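You operate a simulated robot arm through the tools that you are given. There is no shell and no other tool. Be economical: measure what you need, move in short steps, check, and stop when the job is done.

The job below is to be done with a simulated two-armed robot. You get a single attempt, and the scene is never put back.

Task
Close the corner bench front right door. Press the orange rubber bulb two times. Fetch the red filter from the corner bench top and set it on top of the grey round tin. Put one of the small grey weights from the corner bench top on top of the long brown block. Put the purple tin on the window bench top away on the top of the long shelf. Press the test button three times. Press the yellow button two times. Put the pale framed plate on the grey notebook by the peg box. Open the near bench front left door, put the grey cover on the upper shelf of the near bench front left cabinet, then shut the door. The order is free. Set down upright: red filter, purple tin.

The check looks at the end state, three seconds after you hand in, the way a careful person would. Anything else that was tipped, shoved, dropped, spilled or broken makes it a failure. A push-on lid holds only when it is set on centred and level and pressed home; a screw cap is set on level and turned clockwise until tight.

Robot
Two 7-joint arms with two-finger parallel grippers on one trunk, on a base that drives. Base frame: it is fixed to the floor where the robot stands at the start and does not move with it; the origin is under the middle of the robot, x ahead of it, y to its left, z up. Readings come in mm, rad, newtons and seconds.
The left shoulder is at the start at [20, 138, 1225], the right one opposite. With the tool pointing down near the work surface each hand reaches from about 100 to 460 mm from the robot's upright axis, wherever it stands, measured 20 degrees to its own side. Places, roughly: corner bench front right door [600, 200, 400]; grey cover (7x7x4 cm) [6900, -3600, 800]; grey notebook by the peg box (15x11x2 cm) [8400, -4700, 900]; grey round tin (6x6x4 cm) [3500, -100, 800]; long brown block (9x6x4 cm) [-600, 1400, 800]; near bench front left door [3600, -4200, 400]; orange rubber bulb [200, 500, 800]; pale framed plate (9x6x3 cm) [6800, -4000, 800]; purple tin [2250, 250, 750]; red filter (3x5x6 cm) [-300, 600, 800]; small grey weight [-500, 1000, 750]; test button [2800, -300, 900]; top of the long shelf (254x17 cm) [-5240, -4200, 1320]; upper shelf of the near bench front left cabinet [3700, -4100, 400]; yellow button [4000, -3300, 800]. Payload 1.57 kg a hand.
Tool frame (each hand has its own): the origin (TCP) lies between the finger pads and is the grasp point; the fingertips stand 30 mm ahead of it; z points along the fingers, y is the line along which they close. The gripper opens to 80 mm. The fingers are 17 mm wide and 12 mm thick; the gripper's body (40 by 82 mm) begins 80 mm behind the TCP.
Orientation is that of the tool frame in the base frame, as a unit quaternion [x, y, z, w]. With the fingers straight down and closing along the base's y, the tool's x points along the base's -x, its y along +y and its z along -z.

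Tools
- The arms move only by the tool send_rows. It takes "left_increments", "right_increments" or both (then of equal length, played together; a hand with none holds still); each is a list of rows, each an object (a shift or turn left out is 0, a gripper value left out holds the last) with "dp": the shift along the tool's x, y, z in mm, a list of three; "rotation": the turn, a rotation vector about the tool's x, y, z in rad, a list of three; "grip": the finger opening in mm, from 0 to 80. In form: [{"dp": [dx, dy, dz], "rotation": [ax, ay, az], "grip": grip}, ...]. A call has 1 to 12 rows; each row is the pose to reach, as a shift and turn from the pose commanded when the call began, along the tool's axes at that moment. Rows are played at 5 a second. More than 50 mm and 0.15 rad between two rows, or a gripper value outside its range, and nothing of the call is played. A pose out of reach is approached as far as the arm can. The call stops where the force on the tool passes 40 N (or 10 N more than at its start, if that is more) or the arm is blocked; 0.2 s more then pass. Each finger travels about 45 mm/s and halts on what it meets, pressing with about 30 N; the grip force reading is that of the motor and also rises with nothing between the fingers. The clock runs only during rows and for 0.2 s after the last one: add rows that repeat a pose to give the fingers time. The reply holds the time, the measured pose of the TCP, the force on the tool along the base axes, the opening and the grip force, in the units named above and with some noise, with the torque about the TCP (base axes, N m) and any sound that the robot's microphone picked up.
- Cameras (640 x 400 px; columns grow to the right, rows downward): "scene" is now at [148.9, 82.2, 1126.4]; the picture's right is [0.85, -0.52, 0.00], its down [-0.20, -0.34, -0.92] and it looks along [0.48, 0.79, -0.39] (base axes); focal length 214 px, centre (320, 200). "left" rides on the left gripper at [72, 7, -122] in its tool frame; the picture's right is [-0.09, 1.00, 0.00], its down [-0.84, -0.08, -0.54] and it looks along [-0.54, -0.05, 0.84] (tool axes); focal length 238 px, centre (320, 200). "right" rides on the right gripper at [72, -7, -122] in its tool frame; the picture's right is [0.09, 1.00, 0.00], its down [-0.84, 0.08, -0.54] and it looks along [-0.54, 0.05, 0.84] (tool axes); focal length 238 px, centre (320, 200). There is no depth. A picture from a camera that has moved, and an enlarged one, comes with that camera's place and axes in the base frame and with its lens.
- get_image(camera): a new picture of that camera. It takes no simulated time.
- move_column(by): slides the trunk up (or, below 0, down) by that many mm; the arms and the scene camera ride with it, the base frame stays. It gives what a move gives, with no picture.
- base_move(legs): drives the robot by 1 to 6 legs, each [ahead, left, turn to the left] in mm, mm and rad, along the robot's own axes; the way and the turn of a leg run together, so that a leg with both is an arc; at most 1500 mm and 3.142 rad a leg. The arms and the cameras ride along, it lands a little off, and it stops where it bumps. It gives what a move gives.
- turn_head(pan, tilt): turns the head with the scene camera to pan (to the left, within 1.047 rad either way) and tilt (down, from -0.506 to 1.204), counted from straight ahead of the robot. It gives what a move gives.
- zoom(camera, box): a new picture of the part [left, top, right, bottom] of that camera's present view, enlarged. It takes no simulated time.
- close_job(): hands the job in; it is judged then, once.

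Work in short steps. Places have to be worked out from the pictures, the camera data and where the tool is seen: move nearer, look again, correct. Check each grasp and each placing, and mend what went wrong. You have 483 turns and 230 pictures in all, those below and enlarged ones among them. Open the grippers and draw the arms clear of the work before you hand the job in, unless the task says otherwise; then end with one line.

The tools are called as name(argument=value, ...) on one line, values as JSON. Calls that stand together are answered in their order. send_rows: Moves the arms, as the interface text tells. Its arguments: {"type":"object","properties":{"left_increments":{"type":"array","items":{"type":"object","properties":{"dp":{"type":"array","items":{"type":"number"}},"rotation":{"type":"array","items":{"type":"number"}},"grip":{"type":"number"}}}},"right_increments":{"type":"array","items":{"type":"object","properties":{"dp":{"type":"array","items":{"type":"number"}},"rotation":{"type":"array","items":{"type":"number"}},"grip":{"type":"number"}}}}},"required":[]} The other tools are called the same way: move_column (by) slides the trunk up or down; base_move (legs) drives the base; turn_head (pan, tilt) turns the head that bears the scene camera; get_image (camera) takes a picture; zoom (camera, box) takes an enlarged picture of a part of a camera's view; close_job () hands the job in.

At the start:

```text
time: 0.0
left_tool_pos: [237.4, 315.9, 1060.6]
left_orientation: [0.009, 0.997, 0.015, -0.08]
left_wrist_force: [-0.3, 0.4, -0.1]
left_torque: [0.0, 0.04, -0.03]
left_opening: 80.2
left_grip_force: 0.1
right_tool_pos: [333.7, 52.9, 1116.4]
right_orientation: [-0.001, 0.998, -0.004, -0.061]
right_wrist_force: [-0.5, 0.4, 0.3]
right_torque: [0.0, 0.02, -0.01]
right_opening: 80.1
right_grip_force: 0.1
trunk travel left (down, up): [-600.0, 640.0]
robot x, y, heading: [-2.3, 3.4, 0.001]
head pan, tilt: [1.025, 0.403]
```

scene: 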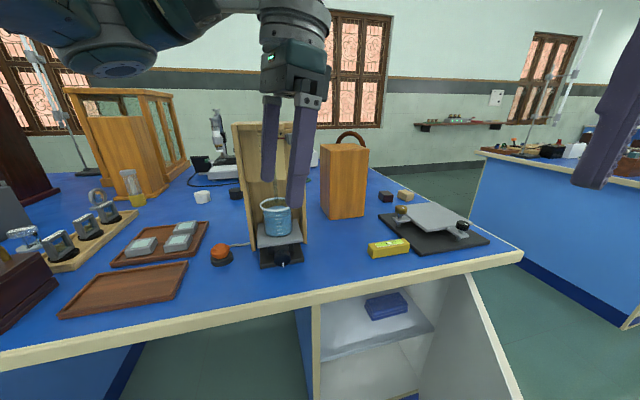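
right: 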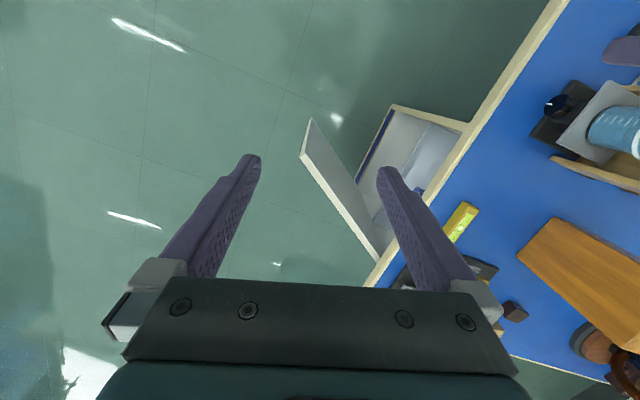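
left: 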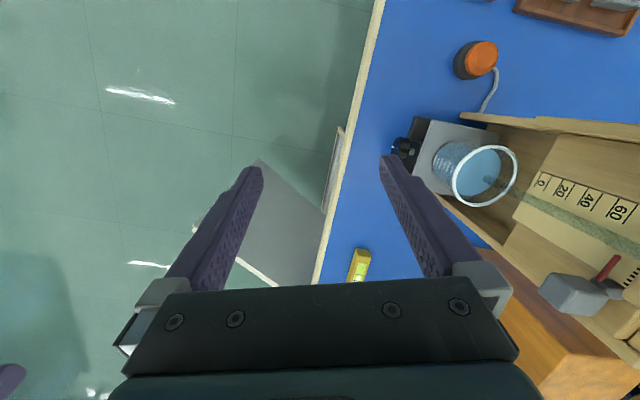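

I begin by looking at the bench and its open door with the head turned more to the front.

turn_head(pan=0.3, tilt=0.7)

get_image(camera="scene")

```text
time: 1.1
left_tool_pos: [237.0, 315.8, 1060.6]
left_orientation: [0.009, 0.996, 0.016, -0.083]
left_wrist_force: [0.6, 0.4, -0.1]
left_torque: [-0.03, -0.02, 0.06]
left_opening: 80.0
left_grip_force: 0.1
right_tool_pos: [333.2, 53.0, 1115.5]
right_orientation: [-0.001, 0.998, -0.003, -0.062]
right_wrist_force: [0.2, 0.6, 0.1]
right_torque: [0.0, -0.01, -0.05]
right_opening: 80.0
right_grip_force: 0.1
trunk travel left (down, up): [-600.0, 640.0]
robot x, y, heading: [1.1, -1.4, 0.001]
head pan, tilt: [0.3, 0.7]
```

```text
226 pictures are left
camera scene: at [181.9, 28.3, 1099.9], right [0.3, -0.95, 0.0], down [-0.61, -0.19, -0.77], along [0.73, 0.23, -0.64], focal length 214 px, centre (320, 200)
```

scene: 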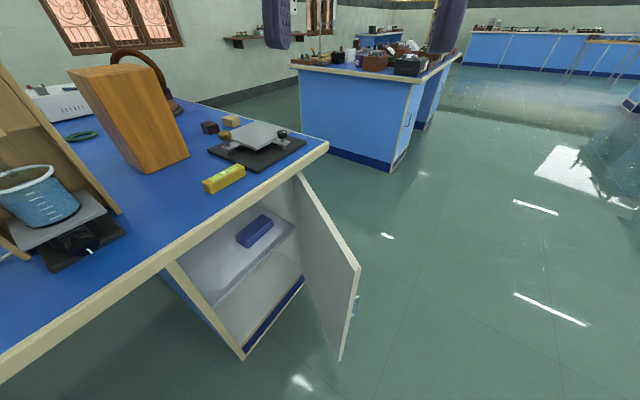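

The front right door stands open about 58°, hinged on its right at about [715, 265], with its free edge near [436, 25]. I pull the right hand back to its own side before shifting the robot.

send_rows(right_increments=[{"dp": [15, -45, 0]}, {"dp": [25, -90, 0]}, {"dp": [35, -135, 0]}, {"dp": [45, -180, 0]}, {"dp": [60, -225, 0]}, {"dp": [70, -270, 0]}, {"dp": [80, -300, 0], "grip": 0}], left_increments=[{"dp": [0, 0, 0], "grip": 0}, {"dp": [0, 0, 0]}, {"dp": [0, 0, 0]}, {"dp": [0, 0, 0]}, {"dp": [0, 0, 0]}, {"dp": [0, 0, 0]}, {"dp": [0, 0, 0]}])

base_move(legs=[[60, -150, 0]])

move_column(by=-250)

get_image(camera="scene")

```text
time: 2.3
left_tool_pos: [236.6, 316.4, 1059.2]
left_orientation: [0.008, 0.996, 0.016, -0.082]
left_wrist_force: [1.0, -0.8, 0.6]
left_torque: [0.0, -0.02, -0.01]
left_opening: 0.1
left_grip_force: 17.9
right_tool_pos: [253.2, -185.9, 1084.3]
right_orientation: [-0.005, 0.988, -0.072, -0.14]
right_wrist_force: [0.4, 0.5, -0.7]
right_torque: [0.01, 0.04, 0.02]
right_opening: 80.0
right_grip_force: 0.1
trunk travel left (down, up): [-600.0, 640.0]
robot x, y, heading: [0.1, -1.0, 0.006]
head pan, tilt: [0.3, 0.7]
stopped in row 6 (right hand): the arm was blocked; the commanded pose is now the measured one
```

```text
time: 3.8
left_tool_pos: [297.4, 169.8, 1059.0]
left_orientation: [0.009, 0.996, 0.015, -0.082]
left_wrist_force: [-0.8, -1.1, -0.3]
left_torque: [-0.03, 0.03, 0.0]
left_opening: 0.0
left_grip_force: 21.0
right_tool_pos: [313.6, -332.1, 1082.9]
right_orientation: [-0.003, 0.988, -0.071, -0.141]
right_wrist_force: [-0.4, -0.8, -0.3]
right_torque: [0.04, -0.01, 0.0]
right_opening: 80.3
right_grip_force: 0.1
trunk travel left (down, up): [-600.0, 640.0]
robot x, y, heading: [62.2, -144.5, 0.001]
head pan, tilt: [0.3, 0.7]
```

```text
time: 6.3
left_tool_pos: [297.9, 169.3, 809.6]
left_orientation: [0.009, 0.996, 0.015, -0.083]
left_wrist_force: [0.3, -0.1, -0.3]
left_torque: [-0.01, -0.06, 0.0]
left_opening: 0.1
left_grip_force: 21.6
right_tool_pos: [313.7, -332.4, 832.1]
right_orientation: [-0.004, 0.988, -0.072, -0.14]
right_wrist_force: [-0.3, 0.0, 0.0]
right_torque: [-0.01, 0.01, -0.03]
right_opening: 80.0
right_grip_force: 0.1
trunk travel left (down, up): [-350.0, 890.0]
robot x, y, heading: [59.7, -146.1, 0.001]
head pan, tilt: [0.3, 0.7]
```

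```text
225 pictures are left
camera scene: at [242.5, -117.6, 849.9], right [0.29, -0.96, 0.0], down [-0.62, -0.19, -0.76], along [0.73, 0.23, -0.64], focal length 214 px, centre (320, 200)
```

scene: 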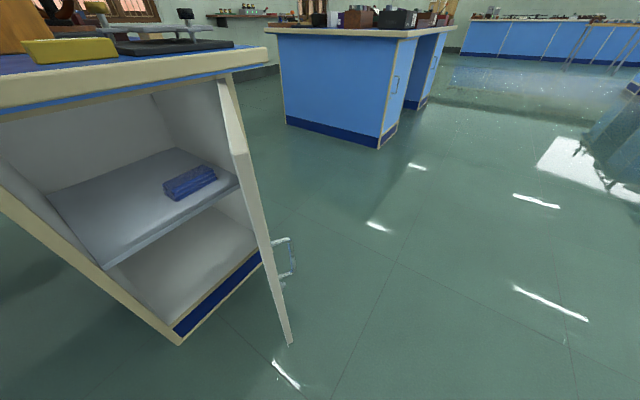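

The door's free edge is at about [425, 35], top at z 735. I carry the left hand over it to the outer side while tilting the fingers towards the bench.

send_rows(left_increments=[{"dp": [-25, -29, -4], "rotation": [-0.1, 0, 0]}, {"dp": [-50, -58, -8], "rotation": [-0.2, 0, 0]}, {"dp": [-75, -87, -12], "rotation": [-0.3, 0, 0]}, {"dp": [-100, -116, -16], "rotation": [-0.4, 0, 0]}, {"dp": [-125, -145, -20], "rotation": [-0.5, 0, 0]}, {"dp": [-150, -174, -24], "rotation": [-0.6, 0, 0]}, {"dp": [-175, -203, -28], "rotation": [-0.7, 0, 0]}, {"dp": [-197, -230, -32], "rotation": [-0.8, 0, 0]}, {"dp": [-197, -230, -32], "rotation": [-0.8, 0, 0]}])

get_image(camera="scene")

```text
time: 8.3
left_tool_pos: [470.5, 6.1, 802.5]
left_orientation: [0.041, 0.912, 0.403, -0.072]
left_wrist_force: [-1.1, 0.9, 0.3]
left_torque: [0.0, 0.01, 0.03]
left_opening: 0.2
left_grip_force: 21.5
left hand out of reach, approached as far as the arm can: row 7, 8, 9
right_tool_pos: [313.7, -331.3, 834.2]
right_orientation: [-0.003, 0.988, -0.07, -0.14]
right_wrist_force: [0.4, 0.7, 0.4]
right_torque: [0.02, 0.05, -0.01]
right_opening: 80.0
right_grip_force: 0.0
trunk travel left (down, up): [-350.0, 890.0]
robot x, y, heading: [58.7, -146.6, 0.002]
head pan, tilt: [0.3, 0.7]
```

```text
224 pictures are left
camera scene: at [242.8, -116.7, 850.0], right [0.29, -0.96, 0.0], down [-0.62, -0.19, -0.77], along [0.73, 0.23, -0.64], focal length 214 px, centre (320, 200)
```

scene: 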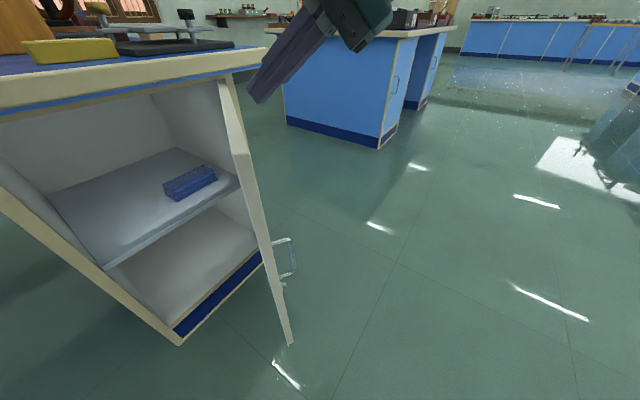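

The left arm is at its limit across the body, so I shift the robot right and a little ahead, then lower the trunk to bring the hand beside the door's outer face.

base_move(legs=[[30, -120, 0]])

move_column(by=-190)

get_image(camera="scene")

```text
time: 9.6
left_tool_pos: [499.6, -113.4, 803.5]
left_orientation: [0.04, 0.912, 0.402, -0.073]
left_wrist_force: [-0.4, -0.2, -0.8]
left_torque: [0.02, 0.0, -0.02]
left_opening: 0.0
left_grip_force: 21.4
right_tool_pos: [344.4, -450.8, 833.7]
right_orientation: [-0.004, 0.987, -0.071, -0.141]
right_wrist_force: [0.6, -1.0, -0.1]
right_torque: [0.04, 0.01, 0.0]
right_opening: 80.1
right_grip_force: 0.1
trunk travel left (down, up): [-350.0, 890.0]
robot x, y, heading: [91.2, -265.0, 0.0]
head pan, tilt: [0.3, 0.7]
```

```text
time: 11.7
left_tool_pos: [499.8, -113.1, 613.0]
left_orientation: [0.04, 0.912, 0.401, -0.073]
left_wrist_force: [-0.6, -0.3, 0.1]
left_torque: [0.02, 0.02, 0.01]
left_opening: 0.0
left_grip_force: 21.1
right_tool_pos: [343.9, -450.7, 642.5]
right_orientation: [-0.005, 0.988, -0.071, -0.14]
right_wrist_force: [0.0, 0.8, 0.3]
right_torque: [-0.03, 0.0, 0.0]
right_opening: 80.1
right_grip_force: 0.1
trunk travel left (down, up): [-160.0, 1080.0]
robot x, y, heading: [92.7, -265.0, 0.002]
head pan, tilt: [0.3, 0.7]
```

```text
223 pictures are left
camera scene: at [272.3, -236.7, 659.9], right [0.3, -0.96, 0.0], down [-0.62, -0.19, -0.77], along [0.73, 0.23, -0.64], focal length 214 px, centre (320, 200)
```

scene: 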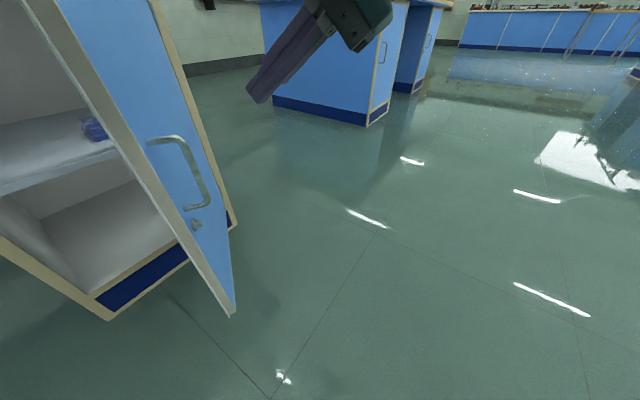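

The fingertip is at about [500, -90, 592], above the handle and outside the door. I strafe left to push it towards closed.

base_move(legs=[[0, 250, 0]])

get_image(camera="scene")

```text
time: 13.5
left_tool_pos: [500.1, 136.9, 612.7]
left_orientation: [0.04, 0.912, 0.402, -0.072]
left_wrist_force: [-0.3, 0.2, -0.6]
left_torque: [0.0, -0.01, 0.0]
left_opening: 0.3
left_grip_force: 21.3
right_tool_pos: [343.0, -201.0, 643.7]
right_orientation: [-0.004, 0.988, -0.071, -0.14]
right_wrist_force: [0.3, -1.1, -0.1]
right_torque: [-0.03, -0.03, -0.04]
right_opening: 80.0
right_grip_force: 0.0
trunk travel left (down, up): [-160.0, 1080.0]
robot x, y, heading: [88.1, -15.7, 0.003]
head pan, tilt: [0.3, 0.7]
```

```text
222 pictures are left
camera scene: at [272.4, 14.5, 659.9], right [0.3, -0.96, 0.0], down [-0.62, -0.19, -0.76], along [0.73, 0.23, -0.64], focal length 214 px, centre (320, 200)
```

scene: 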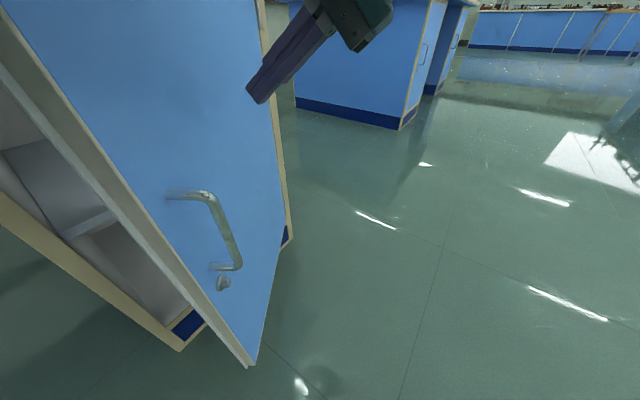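

The door follows. I now push on with the arm along +y; it will stop by itself when the door meets the frame.

send_rows(left_increments=[{"dp": [8, 27, 30]}, {"dp": [16, 54, 59]}, {"dp": [24, 81, 89]}, {"dp": [30, 108, 118]}, {"dp": [35, 135, 148]}, {"dp": [35, 149, 163]}])

get_image(camera="scene")

```text
time: 15.1
left_tool_pos: [475.0, 323.0, 610.3]
left_orientation: [0.053, 0.915, 0.395, -0.065]
left_wrist_force: [-0.6, 0.4, -0.7]
left_torque: [0.01, 0.07, 0.03]
left_opening: 0.2
left_grip_force: 21.0
right_tool_pos: [341.4, -228.2, 647.0]
right_orientation: [-0.001, 0.987, -0.08, -0.141]
right_wrist_force: [-0.3, -0.8, -0.2]
right_torque: [0.01, -0.02, -0.04]
right_opening: 79.8
right_grip_force: 0.0
trunk travel left (down, up): [-160.0, 1080.0]
robot x, y, heading: [89.3, -19.0, -0.01]
head pan, tilt: [0.3, 0.7]
stopped in row 6 (left hand): the arm was blocked; the commanded pose is now the measured one
```

```text
221 pictures are left
camera scene: at [271.8, -13.3, 658.8], right [0.29, -0.96, 0.02], down [-0.62, -0.2, -0.76], along [0.73, 0.21, -0.65], focal length 214 px, centre (320, 200)
```

scene: 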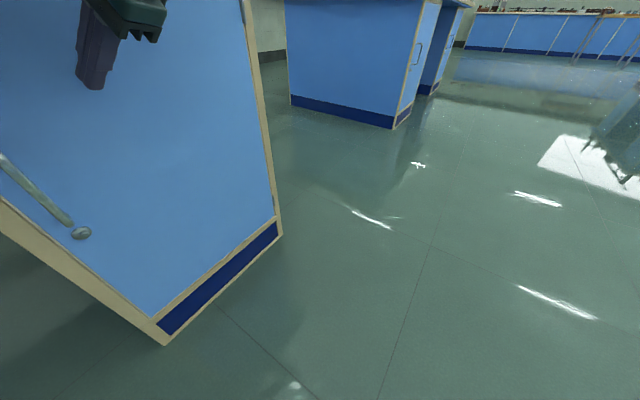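

The door looks flush and the arm was blocked. I draw the hand back, level it again, and look.

send_rows(left_increments=[{"dp": [0, -33, -37]}, {"dp": [0, -67, -74]}, {"dp": [0, -101, -111]}, {"dp": [0, -101, -111], "rotation": [0.15, 0, 0]}, {"dp": [0, -101, -111], "rotation": [0.3, 0, 0]}, {"dp": [0, -101, -111], "rotation": [0.45, 0, 0]}, {"dp": [0, -101, -111], "rotation": [0.6, 0, 0]}, {"dp": [0, -101, -111], "rotation": [0.75, 0, 0]}, {"dp": [0, -101, -111], "rotation": [0.8, 0, 0]}])

turn_head(pan=0.9, tilt=0.6)

get_image(camera="scene")

```text
refused: row 2 steps farther than a row can; nothing moved
```

```text
time: 16.1
left_tool_pos: [473.3, 323.6, 610.2]
left_orientation: [0.051, 0.916, 0.393, -0.067]
left_wrist_force: [0.2, -0.2, 0.4]
left_torque: [-0.02, -0.01, 0.03]
left_opening: 0.0
left_grip_force: 21.1
right_tool_pos: [343.4, -228.7, 649.0]
right_orientation: [-0.003, 0.987, -0.082, -0.14]
right_wrist_force: [-0.1, -0.2, -0.4]
right_torque: [0.02, 0.03, -0.02]
right_opening: 80.1
right_grip_force: 0.0
trunk travel left (down, up): [-160.0, 1080.0]
robot x, y, heading: [88.8, -16.6, -0.003]
head pan, tilt: [0.901, 0.6]
```

```text
220 pictures are left
camera scene: at [246.8, 30.6, 667.2], right [0.78, -0.62, 0.01], down [-0.35, -0.46, -0.82], along [0.51, 0.63, -0.58], focal length 214 px, centre (320, 200)
```

scene: 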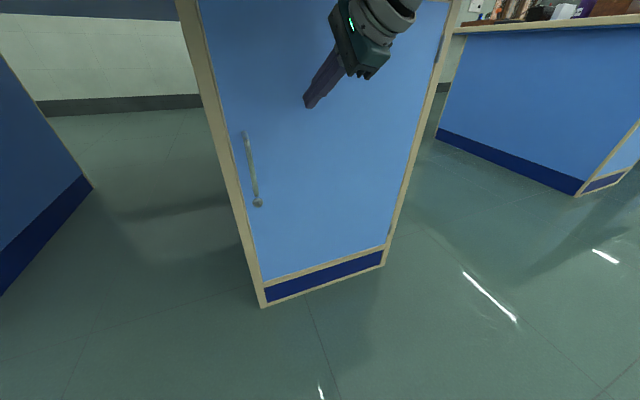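

The door is closed flush. I draw the hand back in smaller rows.

send_rows(left_increments=[{"dp": [0, -27, -30]}, {"dp": [0, -54, -60]}, {"dp": [0, -81, -90], "rotation": [0.13, 0, 0]}, {"dp": [0, -101, -111], "rotation": [0.26, 0, 0]}, {"dp": [0, -101, -111], "rotation": [0.39, 0, 0]}, {"dp": [0, -101, -111], "rotation": [0.52, 0, 0]}, {"dp": [0, -101, -111], "rotation": [0.65, 0, 0]}, {"dp": [0, -101, -111], "rotation": [0.78, 0, 0]}])

base_move(legs=[[-100, -100, 0]])

move_column(by=440)

turn_head(pan=1.04, tilt=0.4)

get_image(camera="scene")

```text
time: 17.9
left_tool_pos: [469.3, 182.4, 618.7]
left_orientation: [0.022, 0.996, 0.02, -0.078]
left_wrist_force: [0.5, 0.3, 0.2]
left_torque: [0.0, 0.0, 0.01]
left_opening: 0.0
left_grip_force: 21.4
right_tool_pos: [345.8, -219.7, 647.4]
right_orientation: [-0.001, 0.987, -0.077, -0.14]
right_wrist_force: [0.5, 0.4, -0.6]
right_torque: [0.01, 0.01, 0.02]
right_opening: 80.0
right_grip_force: 0.1
trunk travel left (down, up): [-160.0, 1080.0]
robot x, y, heading: [92.7, -18.9, -0.001]
head pan, tilt: [0.901, 0.6]
```

```text
time: 19.2
left_tool_pos: [368.4, 103.4, 618.5]
left_orientation: [0.018, 0.996, 0.026, -0.082]
left_wrist_force: [0.2, 0.1, -0.1]
left_torque: [0.01, 0.02, -0.03]
left_opening: 0.5
left_grip_force: 20.9
right_tool_pos: [243.9, -300.9, 643.4]
right_orientation: [-0.002, 0.988, -0.07, -0.14]
right_wrist_force: [0.7, 0.8, -0.3]
right_torque: [0.04, 0.0, 0.02]
right_opening: 80.1
right_grip_force: 0.0
trunk travel left (down, up): [-160.0, 1080.0]
robot x, y, heading: [-6.5, -117.5, -0.009]
head pan, tilt: [0.901, 0.6]
```

```text
refused: 440 is not a number from -400 to 400
```

```text
time: 20.0
left_tool_pos: [367.6, 101.3, 618.6]
left_orientation: [0.018, 0.996, 0.026, -0.081]
left_wrist_force: [0.0, -0.7, -0.8]
left_torque: [0.0, 0.0, 0.0]
left_opening: 0.1
left_grip_force: 22.2
right_tool_pos: [242.3, -302.4, 644.5]
right_orientation: [-0.003, 0.987, -0.071, -0.141]
right_wrist_force: [0.2, -0.4, -0.1]
right_torque: [0.02, 0.01, 0.03]
right_opening: 80.2
right_grip_force: 0.0
trunk travel left (down, up): [-160.0, 1080.0]
robot x, y, heading: [-9.8, -111.9, 0.001]
head pan, tilt: [1.04, 0.4]
```

```text
219 pictures are left
camera scene: at [138.4, -32.6, 686.7], right [0.86, -0.51, 0.0], down [-0.2, -0.34, -0.92], along [0.47, 0.79, -0.39], focal length 214 px, centre (320, 200)
```

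scene: 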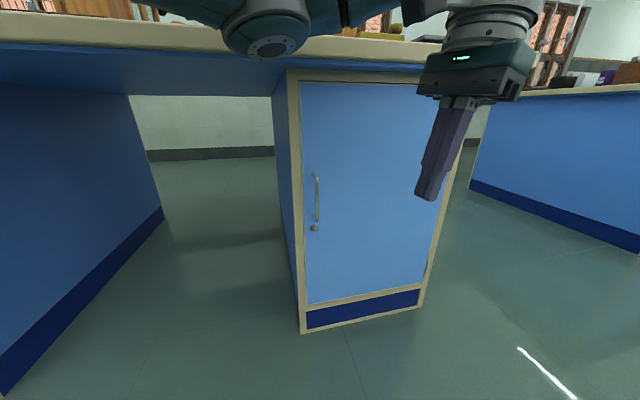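

Door done. Now I raise the trunk and turn to face the bench.

move_column(by=400)

base_move(legs=[[0, 0, 1.27]])

turn_head(pan=0, tilt=0.45)

get_image(camera="scene")

```text
time: 23.8
left_tool_pos: [368.8, 101.9, 1017.8]
left_orientation: [0.018, 0.996, 0.027, -0.082]
left_wrist_force: [-0.7, 0.3, 0.7]
left_torque: [-0.03, 0.01, 0.03]
left_opening: 0.0
left_grip_force: 21.4
right_tool_pos: [243.3, -301.9, 1043.8]
right_orientation: [-0.002, 0.988, -0.071, -0.141]
right_wrist_force: [0.1, 0.6, -0.7]
right_torque: [-0.01, -0.02, 0.01]
right_opening: 79.8
right_grip_force: 0.2
trunk travel left (down, up): [-560.0, 680.0]
robot x, y, heading: [-9.0, -114.8, -0.004]
head pan, tilt: [1.04, 0.4]
```

```text
time: 27.4
left_tool_pos: [-109.9, 309.8, 1019.2]
left_orientation: [-0.581, 0.809, -0.028, -0.081]
left_wrist_force: [0.2, -0.4, -1.2]
left_torque: [-0.01, -0.07, -0.01]
left_opening: 0.6
left_grip_force: 20.8
right_tool_pos: [242.9, 73.9, 1044.8]
right_orientation: [-0.593, 0.79, -0.14, -0.069]
right_wrist_force: [-1.0, -0.7, 0.6]
right_torque: [0.0, -0.02, -0.02]
right_opening: 79.9
right_grip_force: 0.0
trunk travel left (down, up): [-560.0, 680.0]
robot x, y, heading: [-8.5, -116.0, 1.276]
head pan, tilt: [1.04, 0.4]
```

```text
time: 28.7
left_tool_pos: [-108.6, 309.1, 1018.2]
left_orientation: [-0.581, 0.81, -0.027, -0.081]
left_wrist_force: [0.9, 0.5, 0.3]
left_torque: [-0.02, 0.0, 0.03]
left_opening: 0.0
left_grip_force: 21.3
right_tool_pos: [242.0, 73.2, 1043.4]
right_orientation: [-0.593, 0.79, -0.14, -0.07]
right_wrist_force: [0.7, -0.2, -0.5]
right_torque: [-0.01, 0.01, 0.02]
right_opening: 79.9
right_grip_force: 0.1
trunk travel left (down, up): [-560.0, 680.0]
robot x, y, heading: [-8.2, -116.6, 1.275]
head pan, tilt: [0.0, 0.45]
```

```text
218 pictures are left
camera scene: at [46.8, 71.9, 1082.1], right [0.96, -0.29, 0.0], down [-0.13, -0.42, -0.9], along [0.26, 0.86, -0.44], focal length 214 px, centre (320, 200)
```

scene: 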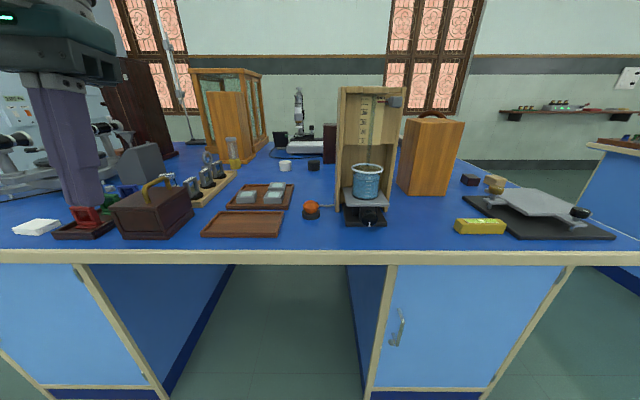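

I zoom in on the left part of the bench to tell the red filter and small weights apart.

zoom(camera="scene", box=[0, 120, 320, 260])

turn_head(pan=0.9, tilt=0.3)

get_image(camera="scene")

```text
2.00 times, centred on (160, 190) of scene
camera zoom: at [46.8, 71.9, 1082.1], right [0.96, -0.29, 0.0], down [-0.13, -0.42, -0.9], along [0.26, 0.86, -0.44], focal length 429 px, centre (640, 220)
```

zoom: 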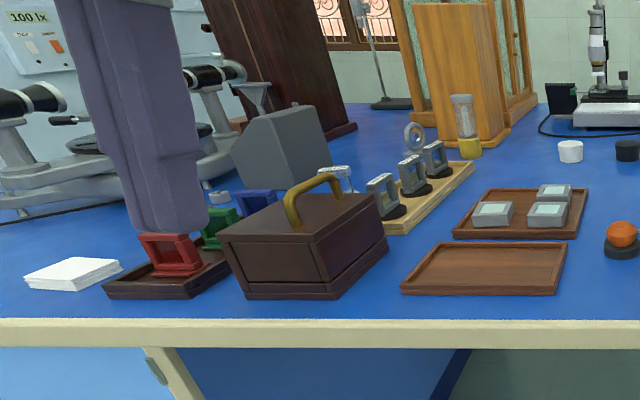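

```text
time: 29.9
left_tool_pos: [-110.6, 308.8, 1018.8]
left_orientation: [-0.581, 0.809, -0.027, -0.081]
left_wrist_force: [-0.5, 0.3, -0.8]
left_torque: [-0.02, -0.02, 0.0]
left_opening: 0.0
left_grip_force: 21.5
right_tool_pos: [242.4, 73.3, 1044.0]
right_orientation: [-0.593, 0.79, -0.141, -0.071]
right_wrist_force: [0.5, 0.0, 0.2]
right_torque: [-0.03, -0.02, 0.01]
right_opening: 80.2
right_grip_force: 0.1
trunk travel left (down, up): [-560.0, 680.0]
robot x, y, heading: [-12.6, -116.9, 1.276]
head pan, tilt: [0.901, 0.3]
```

```text
216 pictures are left
camera scene: at [-33.0, 60.6, 1096.0], right [0.82, 0.57, 0.0], down [0.17, -0.24, -0.96], along [-0.54, 0.78, -0.3], focal length 214 px, centre (320, 200)
```

scene: 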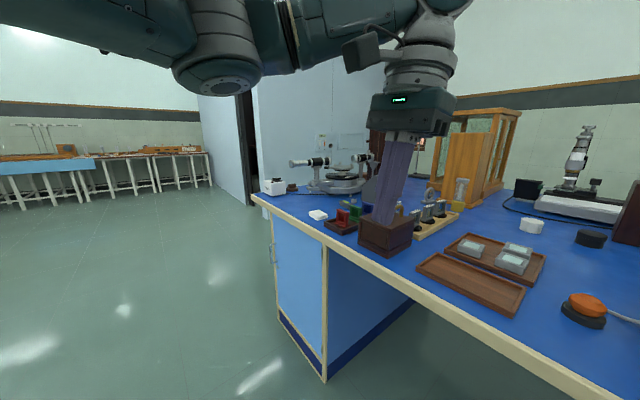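

The red filter stands in the tray beside the handled box; the knee space under the bench is open. I level the right hand with fingers closed and drive ahead under the bench for the orange bulb.

send_rows(right_increments=[{"rotation": [-0.07, -0.12, 0], "grip": 0}, {"rotation": [-0.14, -0.24, 0]}, {"rotation": [-0.14, -0.28, 0]}, {"rotation": [-0.14, -0.28, 0]}])

base_move(legs=[[0, 175, 0], [280, 0, 0]])

turn_head(pan=0, tilt=0.8)

get_image(camera="scene")

get_image(camera="right")

```text
time: 31.1
left_tool_pos: [-110.4, 309.2, 1016.8]
left_orientation: [-0.581, 0.809, -0.027, -0.081]
left_wrist_force: [-1.0, -0.6, -0.6]
left_torque: [-0.01, 0.0, 0.01]
left_opening: 0.1
left_grip_force: 21.1
right_tool_pos: [246.7, 55.6, 1018.0]
right_orientation: [-0.597, 0.8, -0.058, -0.029]
right_wrist_force: [0.6, -0.5, 0.4]
right_torque: [0.04, 0.0, 0.03]
right_opening: 0.0
right_grip_force: 14.6
trunk travel left (down, up): [-560.0, 680.0]
robot x, y, heading: [-6.8, -116.9, 1.279]
head pan, tilt: [0.901, 0.3]
stopped in row 4 (right hand): the arm was blocked; the commanded pose is now the measured one
```

```text
time: 34.1
left_tool_pos: [-199.1, 627.2, 1018.7]
left_orientation: [-0.581, 0.809, -0.028, -0.081]
left_wrist_force: [0.2, -0.8, -0.2]
left_torque: [-0.01, -0.01, -0.01]
left_opening: 0.0
left_grip_force: 21.3
right_tool_pos: [157.7, 374.7, 1018.7]
right_orientation: [-0.597, 0.8, -0.058, -0.028]
right_wrist_force: [0.2, -1.2, 0.2]
right_torque: [0.01, 0.0, -0.03]
right_opening: 0.0
right_grip_force: 21.3
trunk travel left (down, up): [-560.0, 680.0]
robot x, y, heading: [-101.3, 204.2, 1.276]
head pan, tilt: [0.901, 0.3]
```

```text
time: 35.3
left_tool_pos: [-198.9, 628.8, 1018.1]
left_orientation: [-0.582, 0.809, -0.027, -0.081]
left_wrist_force: [0.6, 0.5, 0.2]
left_torque: [0.01, -0.01, -0.02]
left_opening: 0.0
left_grip_force: 21.5
right_tool_pos: [155.8, 375.7, 1018.8]
right_orientation: [-0.597, 0.8, -0.058, -0.029]
right_wrist_force: [0.6, 0.2, -0.2]
right_torque: [0.01, 0.01, -0.03]
right_opening: 0.1
right_grip_force: 21.3
trunk travel left (down, up): [-560.0, 680.0]
robot x, y, heading: [-95.8, 205.6, 1.281]
head pan, tilt: [0.0, 0.799]
```

```text
215 pictures are left
camera scene: at [-46.0, 380.6, 1051.7], right [0.96, -0.29, 0.0], down [-0.21, -0.69, -0.7], along [0.2, 0.67, -0.72], focal length 214 px, centre (320, 200)
```

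scene: 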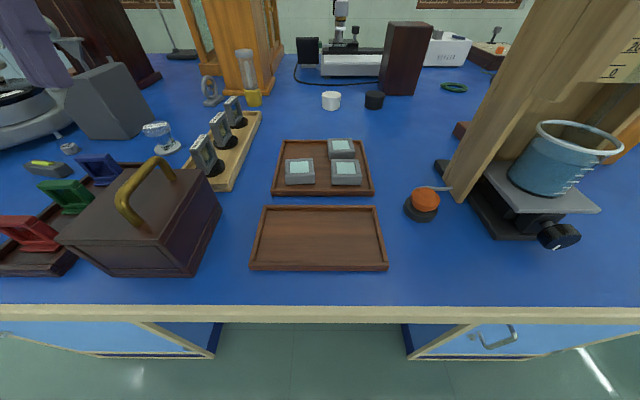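

```text
214 pictures are left
camera right: at [139.0, 319.2, 1147.9], right [-0.98, 0.19, -0.05], down [0.15, 0.89, 0.44], along [0.13, 0.42, -0.9], focal length 238 px, centre (320, 200)
```

right: 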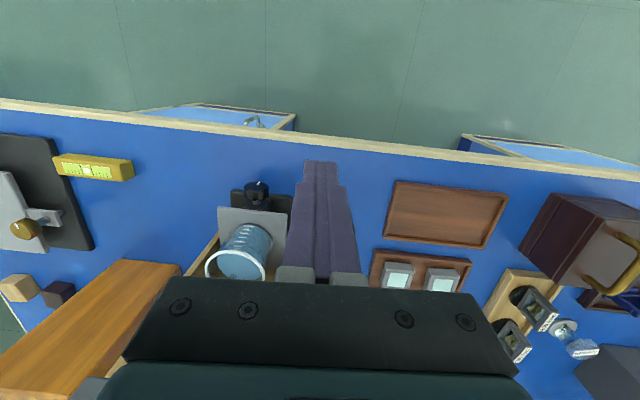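

Triangulating gives the orange bulb at about [167, 549, 821], with the wooden stand's wall some 90 mm to its right. I bring the right fingertips above it.

send_rows(right_increments=[{"dp": [-37, 9, 15]}, {"dp": [-74, 19, 30]}, {"dp": [-111, 28, 45]}, {"dp": [-148, 38, 60]}, {"dp": [-185, 47, 80]}, {"dp": [-185, 47, 96]}, {"dp": [-185, 47, 96]}])

get_image(camera="scene")

get_image(camera="right")

```text
time: 36.9
left_tool_pos: [-199.6, 627.6, 1018.3]
left_orientation: [-0.58, 0.81, -0.027, -0.081]
left_wrist_force: [-0.2, -0.3, 0.7]
left_torque: [-0.03, 0.02, 0.0]
left_opening: 0.0
left_grip_force: 21.0
right_tool_pos: [168.8, 552.1, 897.9]
right_orientation: [-0.597, 0.8, -0.059, -0.028]
right_wrist_force: [0.6, 0.2, -0.5]
right_torque: [0.0, -0.01, 0.0]
right_opening: 0.1
right_grip_force: 21.3
trunk travel left (down, up): [-560.0, 680.0]
robot x, y, heading: [-99.2, 204.7, 1.28]
head pan, tilt: [0.0, 0.799]
```

```text
213 pictures are left
camera scene: at [-45.9, 380.6, 1051.7], right [0.96, -0.29, 0.0], down [-0.21, -0.69, -0.7], along [0.2, 0.67, -0.72], focal length 214 px, centre (320, 200)
```

scene: 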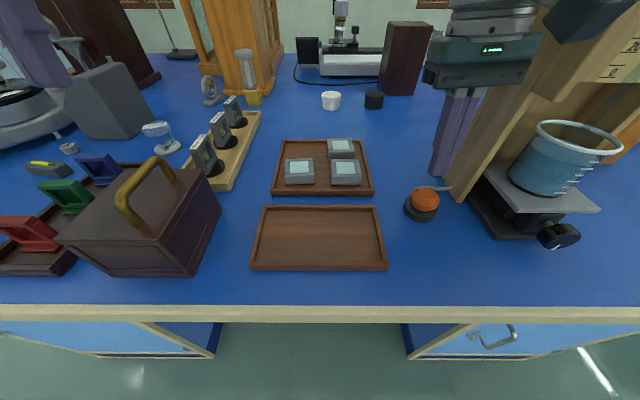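

```text
212 pictures are left
camera right: at [150.6, 496.4, 1027.7], right [-0.98, 0.19, -0.05], down [0.15, 0.89, 0.44], along [0.13, 0.42, -0.9], focal length 238 px, centre (320, 200)
```

right: 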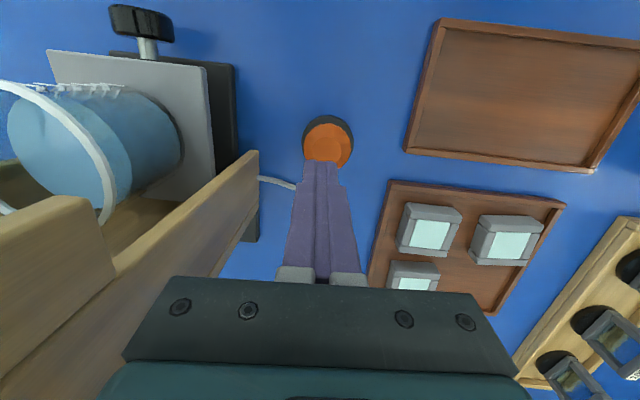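

The bulb centre is about 6 mm left and 9 mm nearer than the tips. I correct and press down in small rows, watching force and sound.

send_rows(right_increments=[{"dp": [4, 7, 15]}, {"dp": [4, 7, 30]}, {"dp": [4, 7, 36]}, {"dp": [4, 7, 42]}, {"dp": [4, 7, 48]}])

get_image(camera="right")

```text
time: 38.2
left_tool_pos: [-197.2, 628.9, 1019.1]
left_orientation: [-0.58, 0.81, -0.029, -0.079]
left_wrist_force: [-0.6, -0.9, -0.9]
left_torque: [0.01, 0.02, 0.01]
left_opening: 0.1
left_grip_force: 22.0
right_tool_pos: [162.2, 547.8, 858.8]
right_orientation: [-0.597, 0.8, -0.053, -0.028]
right_wrist_force: [-2.1, -9.2, 29.4]
right_torque: [-0.18, 0.13, 0.0]
right_opening: 0.0
right_grip_force: 21.6
trunk travel left (down, up): [-560.0, 680.0]
robot x, y, heading: [-101.5, 201.0, 1.279]
head pan, tilt: [0.0, 0.799]
heard: click
stopped in row 5 (right hand): the force on the tool passed its limit at 41 N (the readings are from after the stop); the commanded pose is now the measured one
```

```text
211 pictures are left
camera right: at [144.2, 491.3, 987.7], right [-0.98, 0.19, -0.04], down [0.15, 0.88, 0.44], along [0.12, 0.43, -0.9], focal length 238 px, centre (320, 200)
```

right: 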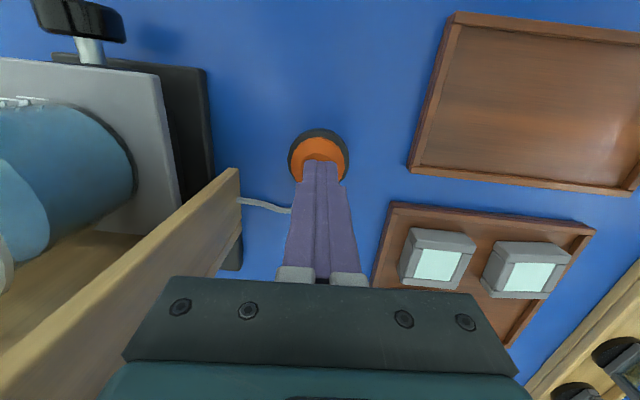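

One click: pressed once. I lift clear, then press a second time.

send_rows(right_increments=[{"dp": [0, 0, -12]}, {"dp": [0, 0, -30]}, {"dp": [0, 0, -30]}, {"dp": [0, 0, -30]}])

send_rows(right_increments=[{"dp": [0, 0, 15]}, {"dp": [0, 0, 22]}, {"dp": [0, 0, 26]}, {"dp": [0, 0, 30]}, {"dp": [0, 0, 33]}])

send_rows(right_increments=[{"dp": [0, 0, -20]}, {"dp": [0, 0, -60]}, {"dp": [0, 0, -100]}, {"dp": [0, 0, -100]}])

```text
time: 39.2
left_tool_pos: [-199.3, 627.9, 1017.7]
left_orientation: [-0.582, 0.809, -0.028, -0.081]
left_wrist_force: [-0.2, 0.5, 0.3]
left_torque: [0.0, 0.04, 0.03]
left_opening: 0.2
left_grip_force: 21.0
right_tool_pos: [159.1, 548.6, 883.1]
right_orientation: [-0.597, 0.8, -0.056, -0.029]
right_wrist_force: [0.6, -0.1, -0.8]
right_torque: [0.0, 0.01, -0.01]
right_opening: 0.0
right_grip_force: 21.2
trunk travel left (down, up): [-560.0, 680.0]
robot x, y, heading: [-100.7, 207.3, 1.274]
head pan, tilt: [0.0, 0.799]
```

```text
time: 40.4
left_tool_pos: [-197.5, 630.1, 1019.6]
left_orientation: [-0.58, 0.81, -0.028, -0.08]
left_wrist_force: [-0.5, -0.3, 0.3]
left_torque: [0.0, 0.0, -0.03]
left_opening: 0.0
left_grip_force: 21.6
right_tool_pos: [160.6, 549.4, 858.7]
right_orientation: [-0.597, 0.8, -0.051, -0.028]
right_wrist_force: [-1.6, -8.7, 28.3]
right_torque: [-0.16, 0.12, -0.05]
right_opening: 0.0
right_grip_force: 21.1
trunk travel left (down, up): [-560.0, 680.0]
robot x, y, heading: [-94.0, 202.7, 1.277]
head pan, tilt: [0.0, 0.799]
heard: click
stopped in row 5 (right hand): the force on the tool passed its limit at 42 N (the readings are from after the stop); the commanded pose is now the measured one
```

```text
time: 41.4
left_tool_pos: [-200.0, 628.8, 1018.5]
left_orientation: [-0.582, 0.809, -0.027, -0.081]
left_wrist_force: [-0.6, 0.0, -0.3]
left_torque: [-0.02, 0.01, -0.03]
left_opening: 0.1
left_grip_force: 21.0
right_tool_pos: [157.0, 558.7, 952.2]
right_orientation: [-0.597, 0.8, -0.053, -0.03]
right_wrist_force: [0.3, -0.5, 0.2]
right_torque: [-0.01, 0.02, 0.0]
right_opening: 0.0
right_grip_force: 21.3
trunk travel left (down, up): [-560.0, 680.0]
robot x, y, heading: [-100.2, 202.8, 1.273]
head pan, tilt: [0.0, 0.799]
```

Two clicks, so the bulb is done. Next I want a view of the weights and the brown block: I back out from the bench and strafe left towards its left end.

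base_move(legs=[[-400, 0, 0], [0, 700, 0]])

turn_head(pan=0.2, tilt=0.4)

get_image(camera="scene")

```text
time: 47.3
left_tool_pos: [-955.2, 454.4, 1018.7]
left_orientation: [-0.574, 0.815, -0.027, -0.081]
left_wrist_force: [0.0, -0.5, 0.2]
left_torque: [0.0, -0.01, 0.01]
left_opening: 0.0
left_grip_force: 22.1
right_tool_pos: [-600.3, 378.6, 952.6]
right_orientation: [-0.589, 0.806, -0.054, -0.03]
right_wrist_force: [0.2, 0.1, 0.3]
right_torque: [-0.01, 0.02, -0.01]
right_opening: 0.1
right_grip_force: 21.1
trunk travel left (down, up): [-560.0, 680.0]
robot x, y, heading: [-865.1, 27.3, 1.257]
head pan, tilt: [0.0, 0.799]
```

```text
time: 48.1
left_tool_pos: [-956.1, 453.8, 1017.5]
left_orientation: [-0.573, 0.815, -0.027, -0.082]
left_wrist_force: [-0.1, 0.0, -0.7]
left_torque: [-0.02, 0.02, -0.05]
left_opening: 0.0
left_grip_force: 21.0
right_tool_pos: [-601.1, 378.2, 952.0]
right_orientation: [-0.589, 0.806, -0.053, -0.03]
right_wrist_force: [0.3, 0.2, 0.5]
right_torque: [0.04, 0.01, -0.02]
right_opening: 0.2
right_grip_force: 21.5
trunk travel left (down, up): [-560.0, 680.0]
robot x, y, heading: [-863.9, 30.5, 1.258]
head pan, tilt: [0.201, 0.4]
```

```text
210 pictures are left
camera scene: at [-821.5, 218.8, 1086.7], right [0.99, -0.11, 0.0], down [-0.04, -0.39, -0.92], along [0.1, 0.92, -0.39], focal length 214 px, centre (320, 200)
```

scene: 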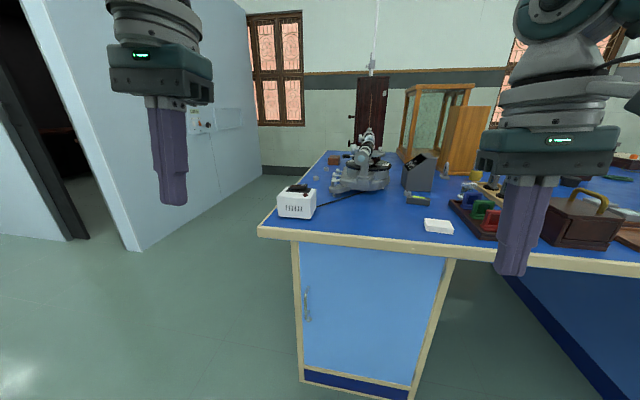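

I zoom on the left part of the bench.

zoom(camera="scene", box=[250, 130, 510, 260])

```text
2.46 times, centred on (380, 195) of scene
camera zoom: at [-821.5, 218.8, 1086.7], right [0.99, -0.11, 0.0], down [-0.04, -0.39, -0.92], along [0.1, 0.92, -0.39], focal length 528 px, centre (172, 212)
```

zoom: 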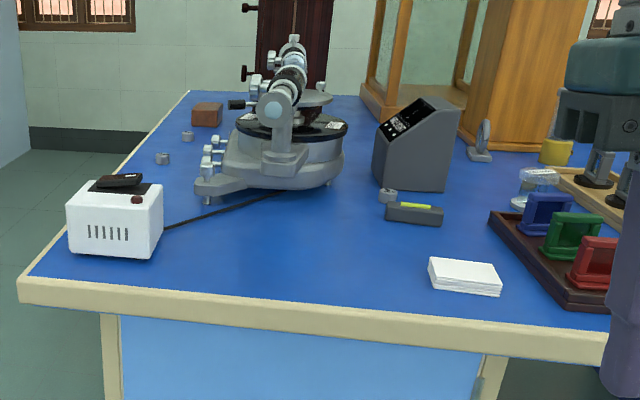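

Small grey weights stand near the bench's left end, at about [-666, 1333] and [-737, 1175], and the brown block at about [-600, 1440]. I drive round to the left end, facing the bench there.

base_move(legs=[[0, 670, 0], [1300, 0, 0], [0, 0, -1.56]])

turn_head(pan=0, tilt=0.6)

get_image(camera="scene")

```text
time: 61.9
left_tool_pos: [-688.8, 1559.1, 1017.9]
left_orientation: [0.176, 0.981, 0.039, -0.076]
left_wrist_force: [-0.1, 0.1, -0.5]
left_torque: [0.01, 0.04, 0.0]
left_opening: 0.0
left_grip_force: 21.1
right_tool_pos: [-768.8, 1205.0, 952.2]
right_orientation: [0.159, 0.985, -0.017, -0.06]
right_wrist_force: [-0.7, -0.2, -0.1]
right_torque: [-0.02, 0.0, -0.01]
right_opening: 0.0
right_grip_force: 21.4
trunk travel left (down, up): [-560.0, 680.0]
robot x, y, heading: [-1119.4, 1471.4, -0.323]
head pan, tilt: [0.201, 0.4]
```

```text
time: 62.6
left_tool_pos: [-687.8, 1558.5, 1019.6]
left_orientation: [0.176, 0.981, 0.038, -0.076]
left_wrist_force: [-1.0, 0.0, 0.5]
left_torque: [0.02, 0.0, 0.01]
left_opening: 0.0
left_grip_force: 21.4
right_tool_pos: [-768.4, 1205.3, 952.3]
right_orientation: [0.159, 0.985, -0.016, -0.059]
right_wrist_force: [0.5, 0.1, 0.2]
right_torque: [-0.01, 0.02, 0.0]
right_opening: 0.0
right_grip_force: 21.5
trunk travel left (down, up): [-560.0, 680.0]
robot x, y, heading: [-1113.8, 1474.4, -0.324]
head pan, tilt: [0.0, 0.6]
```

```text
208 pictures are left
camera scene: at [-935.4, 1414.7, 1068.6], right [-0.32, -0.95, 0.0], down [-0.54, 0.18, -0.83], along [0.78, -0.26, -0.56], focal length 214 px, centre (320, 200)
```

scene: 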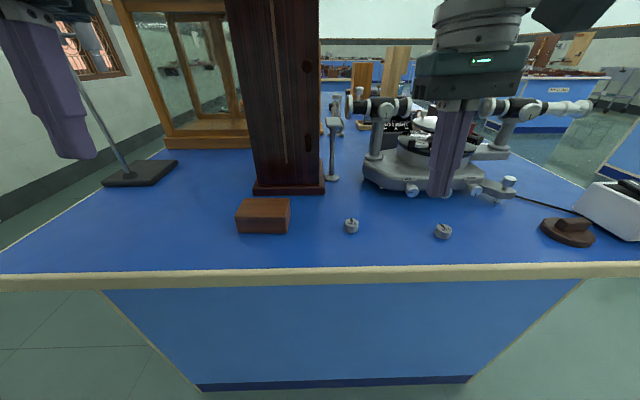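

Weights at about [-658, 1259] and [-727, 1101], block at about [-583, 1417], all near this end. I move closer and level the left hand with its fingers opened.

base_move(legs=[[110, -40, 0]])

send_rows(left_increments=[{"dp": [10, -20, 10], "rotation": [0, -0.08, 0], "grip": 50}, {"dp": [20, -60, 20], "rotation": [0, -0.15, 0]}, {"dp": [20, -100, 20], "rotation": [0, -0.15, 0]}, {"dp": [20, -140, 20], "rotation": [0, -0.15, 0]}, {"dp": [20, -180, 20], "rotation": [0, -0.15, 0]}, {"dp": [20, -180, 20], "rotation": [0, -0.15, 0]}])

get_image(camera="left")

get_image(camera="scene")

```text
time: 63.8
left_tool_pos: [-596.3, 1485.8, 1018.0]
left_orientation: [0.176, 0.981, 0.04, -0.077]
left_wrist_force: [-0.5, -0.6, -0.7]
left_torque: [0.03, 0.0, 0.0]
left_opening: 0.0
left_grip_force: 21.4
right_tool_pos: [-674.9, 1131.9, 951.6]
right_orientation: [0.158, 0.986, -0.017, -0.059]
right_wrist_force: [-0.2, -0.1, 0.2]
right_torque: [0.03, 0.02, 0.03]
right_opening: 0.3
right_grip_force: 20.9
trunk travel left (down, up): [-560.0, 680.0]
robot x, y, heading: [-1022.4, 1398.6, -0.322]
head pan, tilt: [0.0, 0.6]
```

```text
time: 65.2
left_tool_pos: [-681.9, 1326.3, 992.1]
left_orientation: [0.178, 0.984, 0.026, -0.003]
left_wrist_force: [0.2, 0.1, -0.2]
left_torque: [0.02, 0.01, -0.02]
left_opening: 49.8
left_grip_force: 0.0
right_tool_pos: [-675.6, 1132.9, 951.3]
right_orientation: [0.158, 0.986, -0.016, -0.059]
right_wrist_force: [0.9, 0.5, -1.1]
right_torque: [0.02, 0.03, 0.02]
right_opening: 0.0
right_grip_force: 21.5
trunk travel left (down, up): [-560.0, 680.0]
robot x, y, heading: [-1022.2, 1398.8, -0.326]
head pan, tilt: [0.0, 0.6]
```

```text
207 pictures are left
camera left: at [-746.6, 1351.8, 1114.9], right [0.44, 0.9, 0.05], down [0.75, -0.39, 0.53], along [0.49, -0.19, -0.85], focal length 238 px, centre (320, 200)
```

left: 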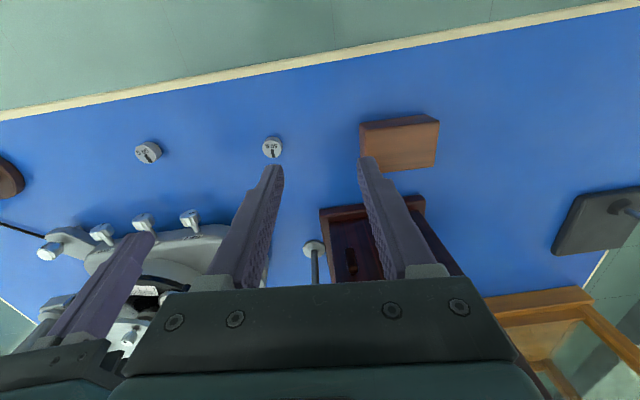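

```text
206 pictures are left
camera scene: at [-843.5, 1342.2, 1068.5], right [-0.32, -0.95, 0.0], down [-0.54, 0.18, -0.83], along [0.78, -0.26, -0.56], focal length 214 px, centre (320, 200)
```

scene: 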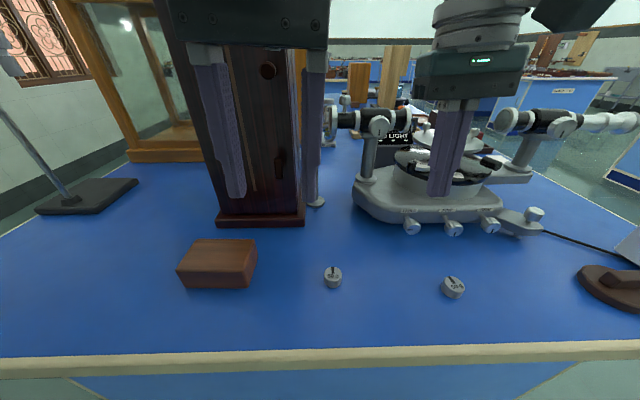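

Triangulated, the nearer weight is at about [-674, 1266, 817]. I draw the right hand aside for room and bring the left hand over the weight.

send_rows(right_increments=[{"dp": [15, 0, -30]}, {"dp": [30, -30, -40]}, {"dp": [40, -60, -40]}, {"dp": [50, -90, -40]}, {"dp": [60, -110, -40]}])

send_rows(left_increments=[{"dp": [-10, -20, 30]}, {"dp": [-20, -40, 60]}, {"dp": [-28, -59, 90]}, {"dp": [-28, -59, 117]}, {"dp": [-28, -59, 117]}])

get_image(camera="left")

get_image(camera="scene")

```text
time: 66.4
left_tool_pos: [-681.5, 1325.8, 991.4]
left_orientation: [0.179, 0.984, 0.026, -0.002]
left_wrist_force: [-0.1, -0.5, 1.0]
left_torque: [-0.02, -0.03, -0.03]
left_opening: 49.9
left_grip_force: 0.1
right_tool_pos: [-761.9, 1048.6, 1005.1]
right_orientation: [0.158, 0.986, -0.016, -0.059]
right_wrist_force: [0.2, 0.0, 0.2]
right_torque: [-0.02, 0.01, -0.01]
right_opening: 0.0
right_grip_force: 21.2
trunk travel left (down, up): [-560.0, 680.0]
robot x, y, heading: [-1021.2, 1398.7, -0.326]
head pan, tilt: [0.0, 0.6]
```

```text
time: 67.6
left_tool_pos: [-674.4, 1266.3, 873.3]
left_orientation: [0.179, 0.984, 0.025, -0.003]
left_wrist_force: [-0.6, 0.9, 0.4]
left_torque: [-0.03, 0.0, 0.02]
left_opening: 50.0
left_grip_force: 0.2
right_tool_pos: [-762.0, 1047.2, 1005.9]
right_orientation: [0.158, 0.986, -0.016, -0.059]
right_wrist_force: [-0.5, -0.1, -0.4]
right_torque: [-0.02, -0.01, -0.04]
right_opening: 0.1
right_grip_force: 20.9
trunk travel left (down, up): [-560.0, 680.0]
robot x, y, heading: [-1020.6, 1400.5, -0.322]
head pan, tilt: [0.0, 0.6]
```

```text
205 pictures are left
camera left: at [-739.9, 1293.0, 995.4], right [0.44, 0.9, 0.05], down [0.75, -0.39, 0.53], along [0.49, -0.19, -0.85], focal length 238 px, centre (320, 200)
```

left: 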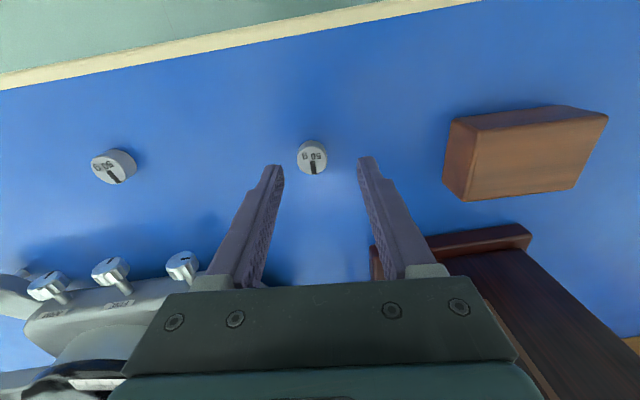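

```text
204 pictures are left
camera scene: at [-843.5, 1342.1, 1068.5], right [-0.32, -0.95, 0.0], down [-0.54, 0.18, -0.83], along [0.78, -0.26, -0.56], focal length 214 px, centre (320, 200)
```

scene: 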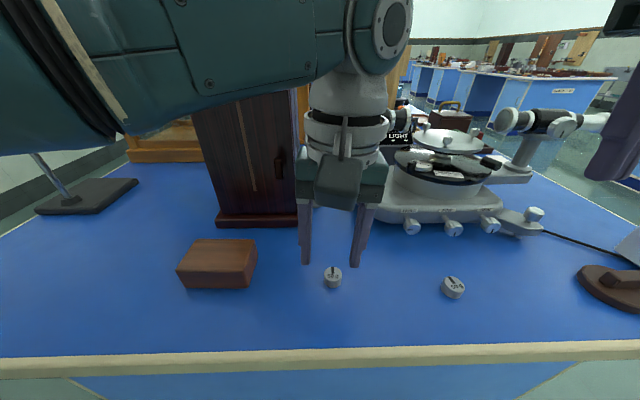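

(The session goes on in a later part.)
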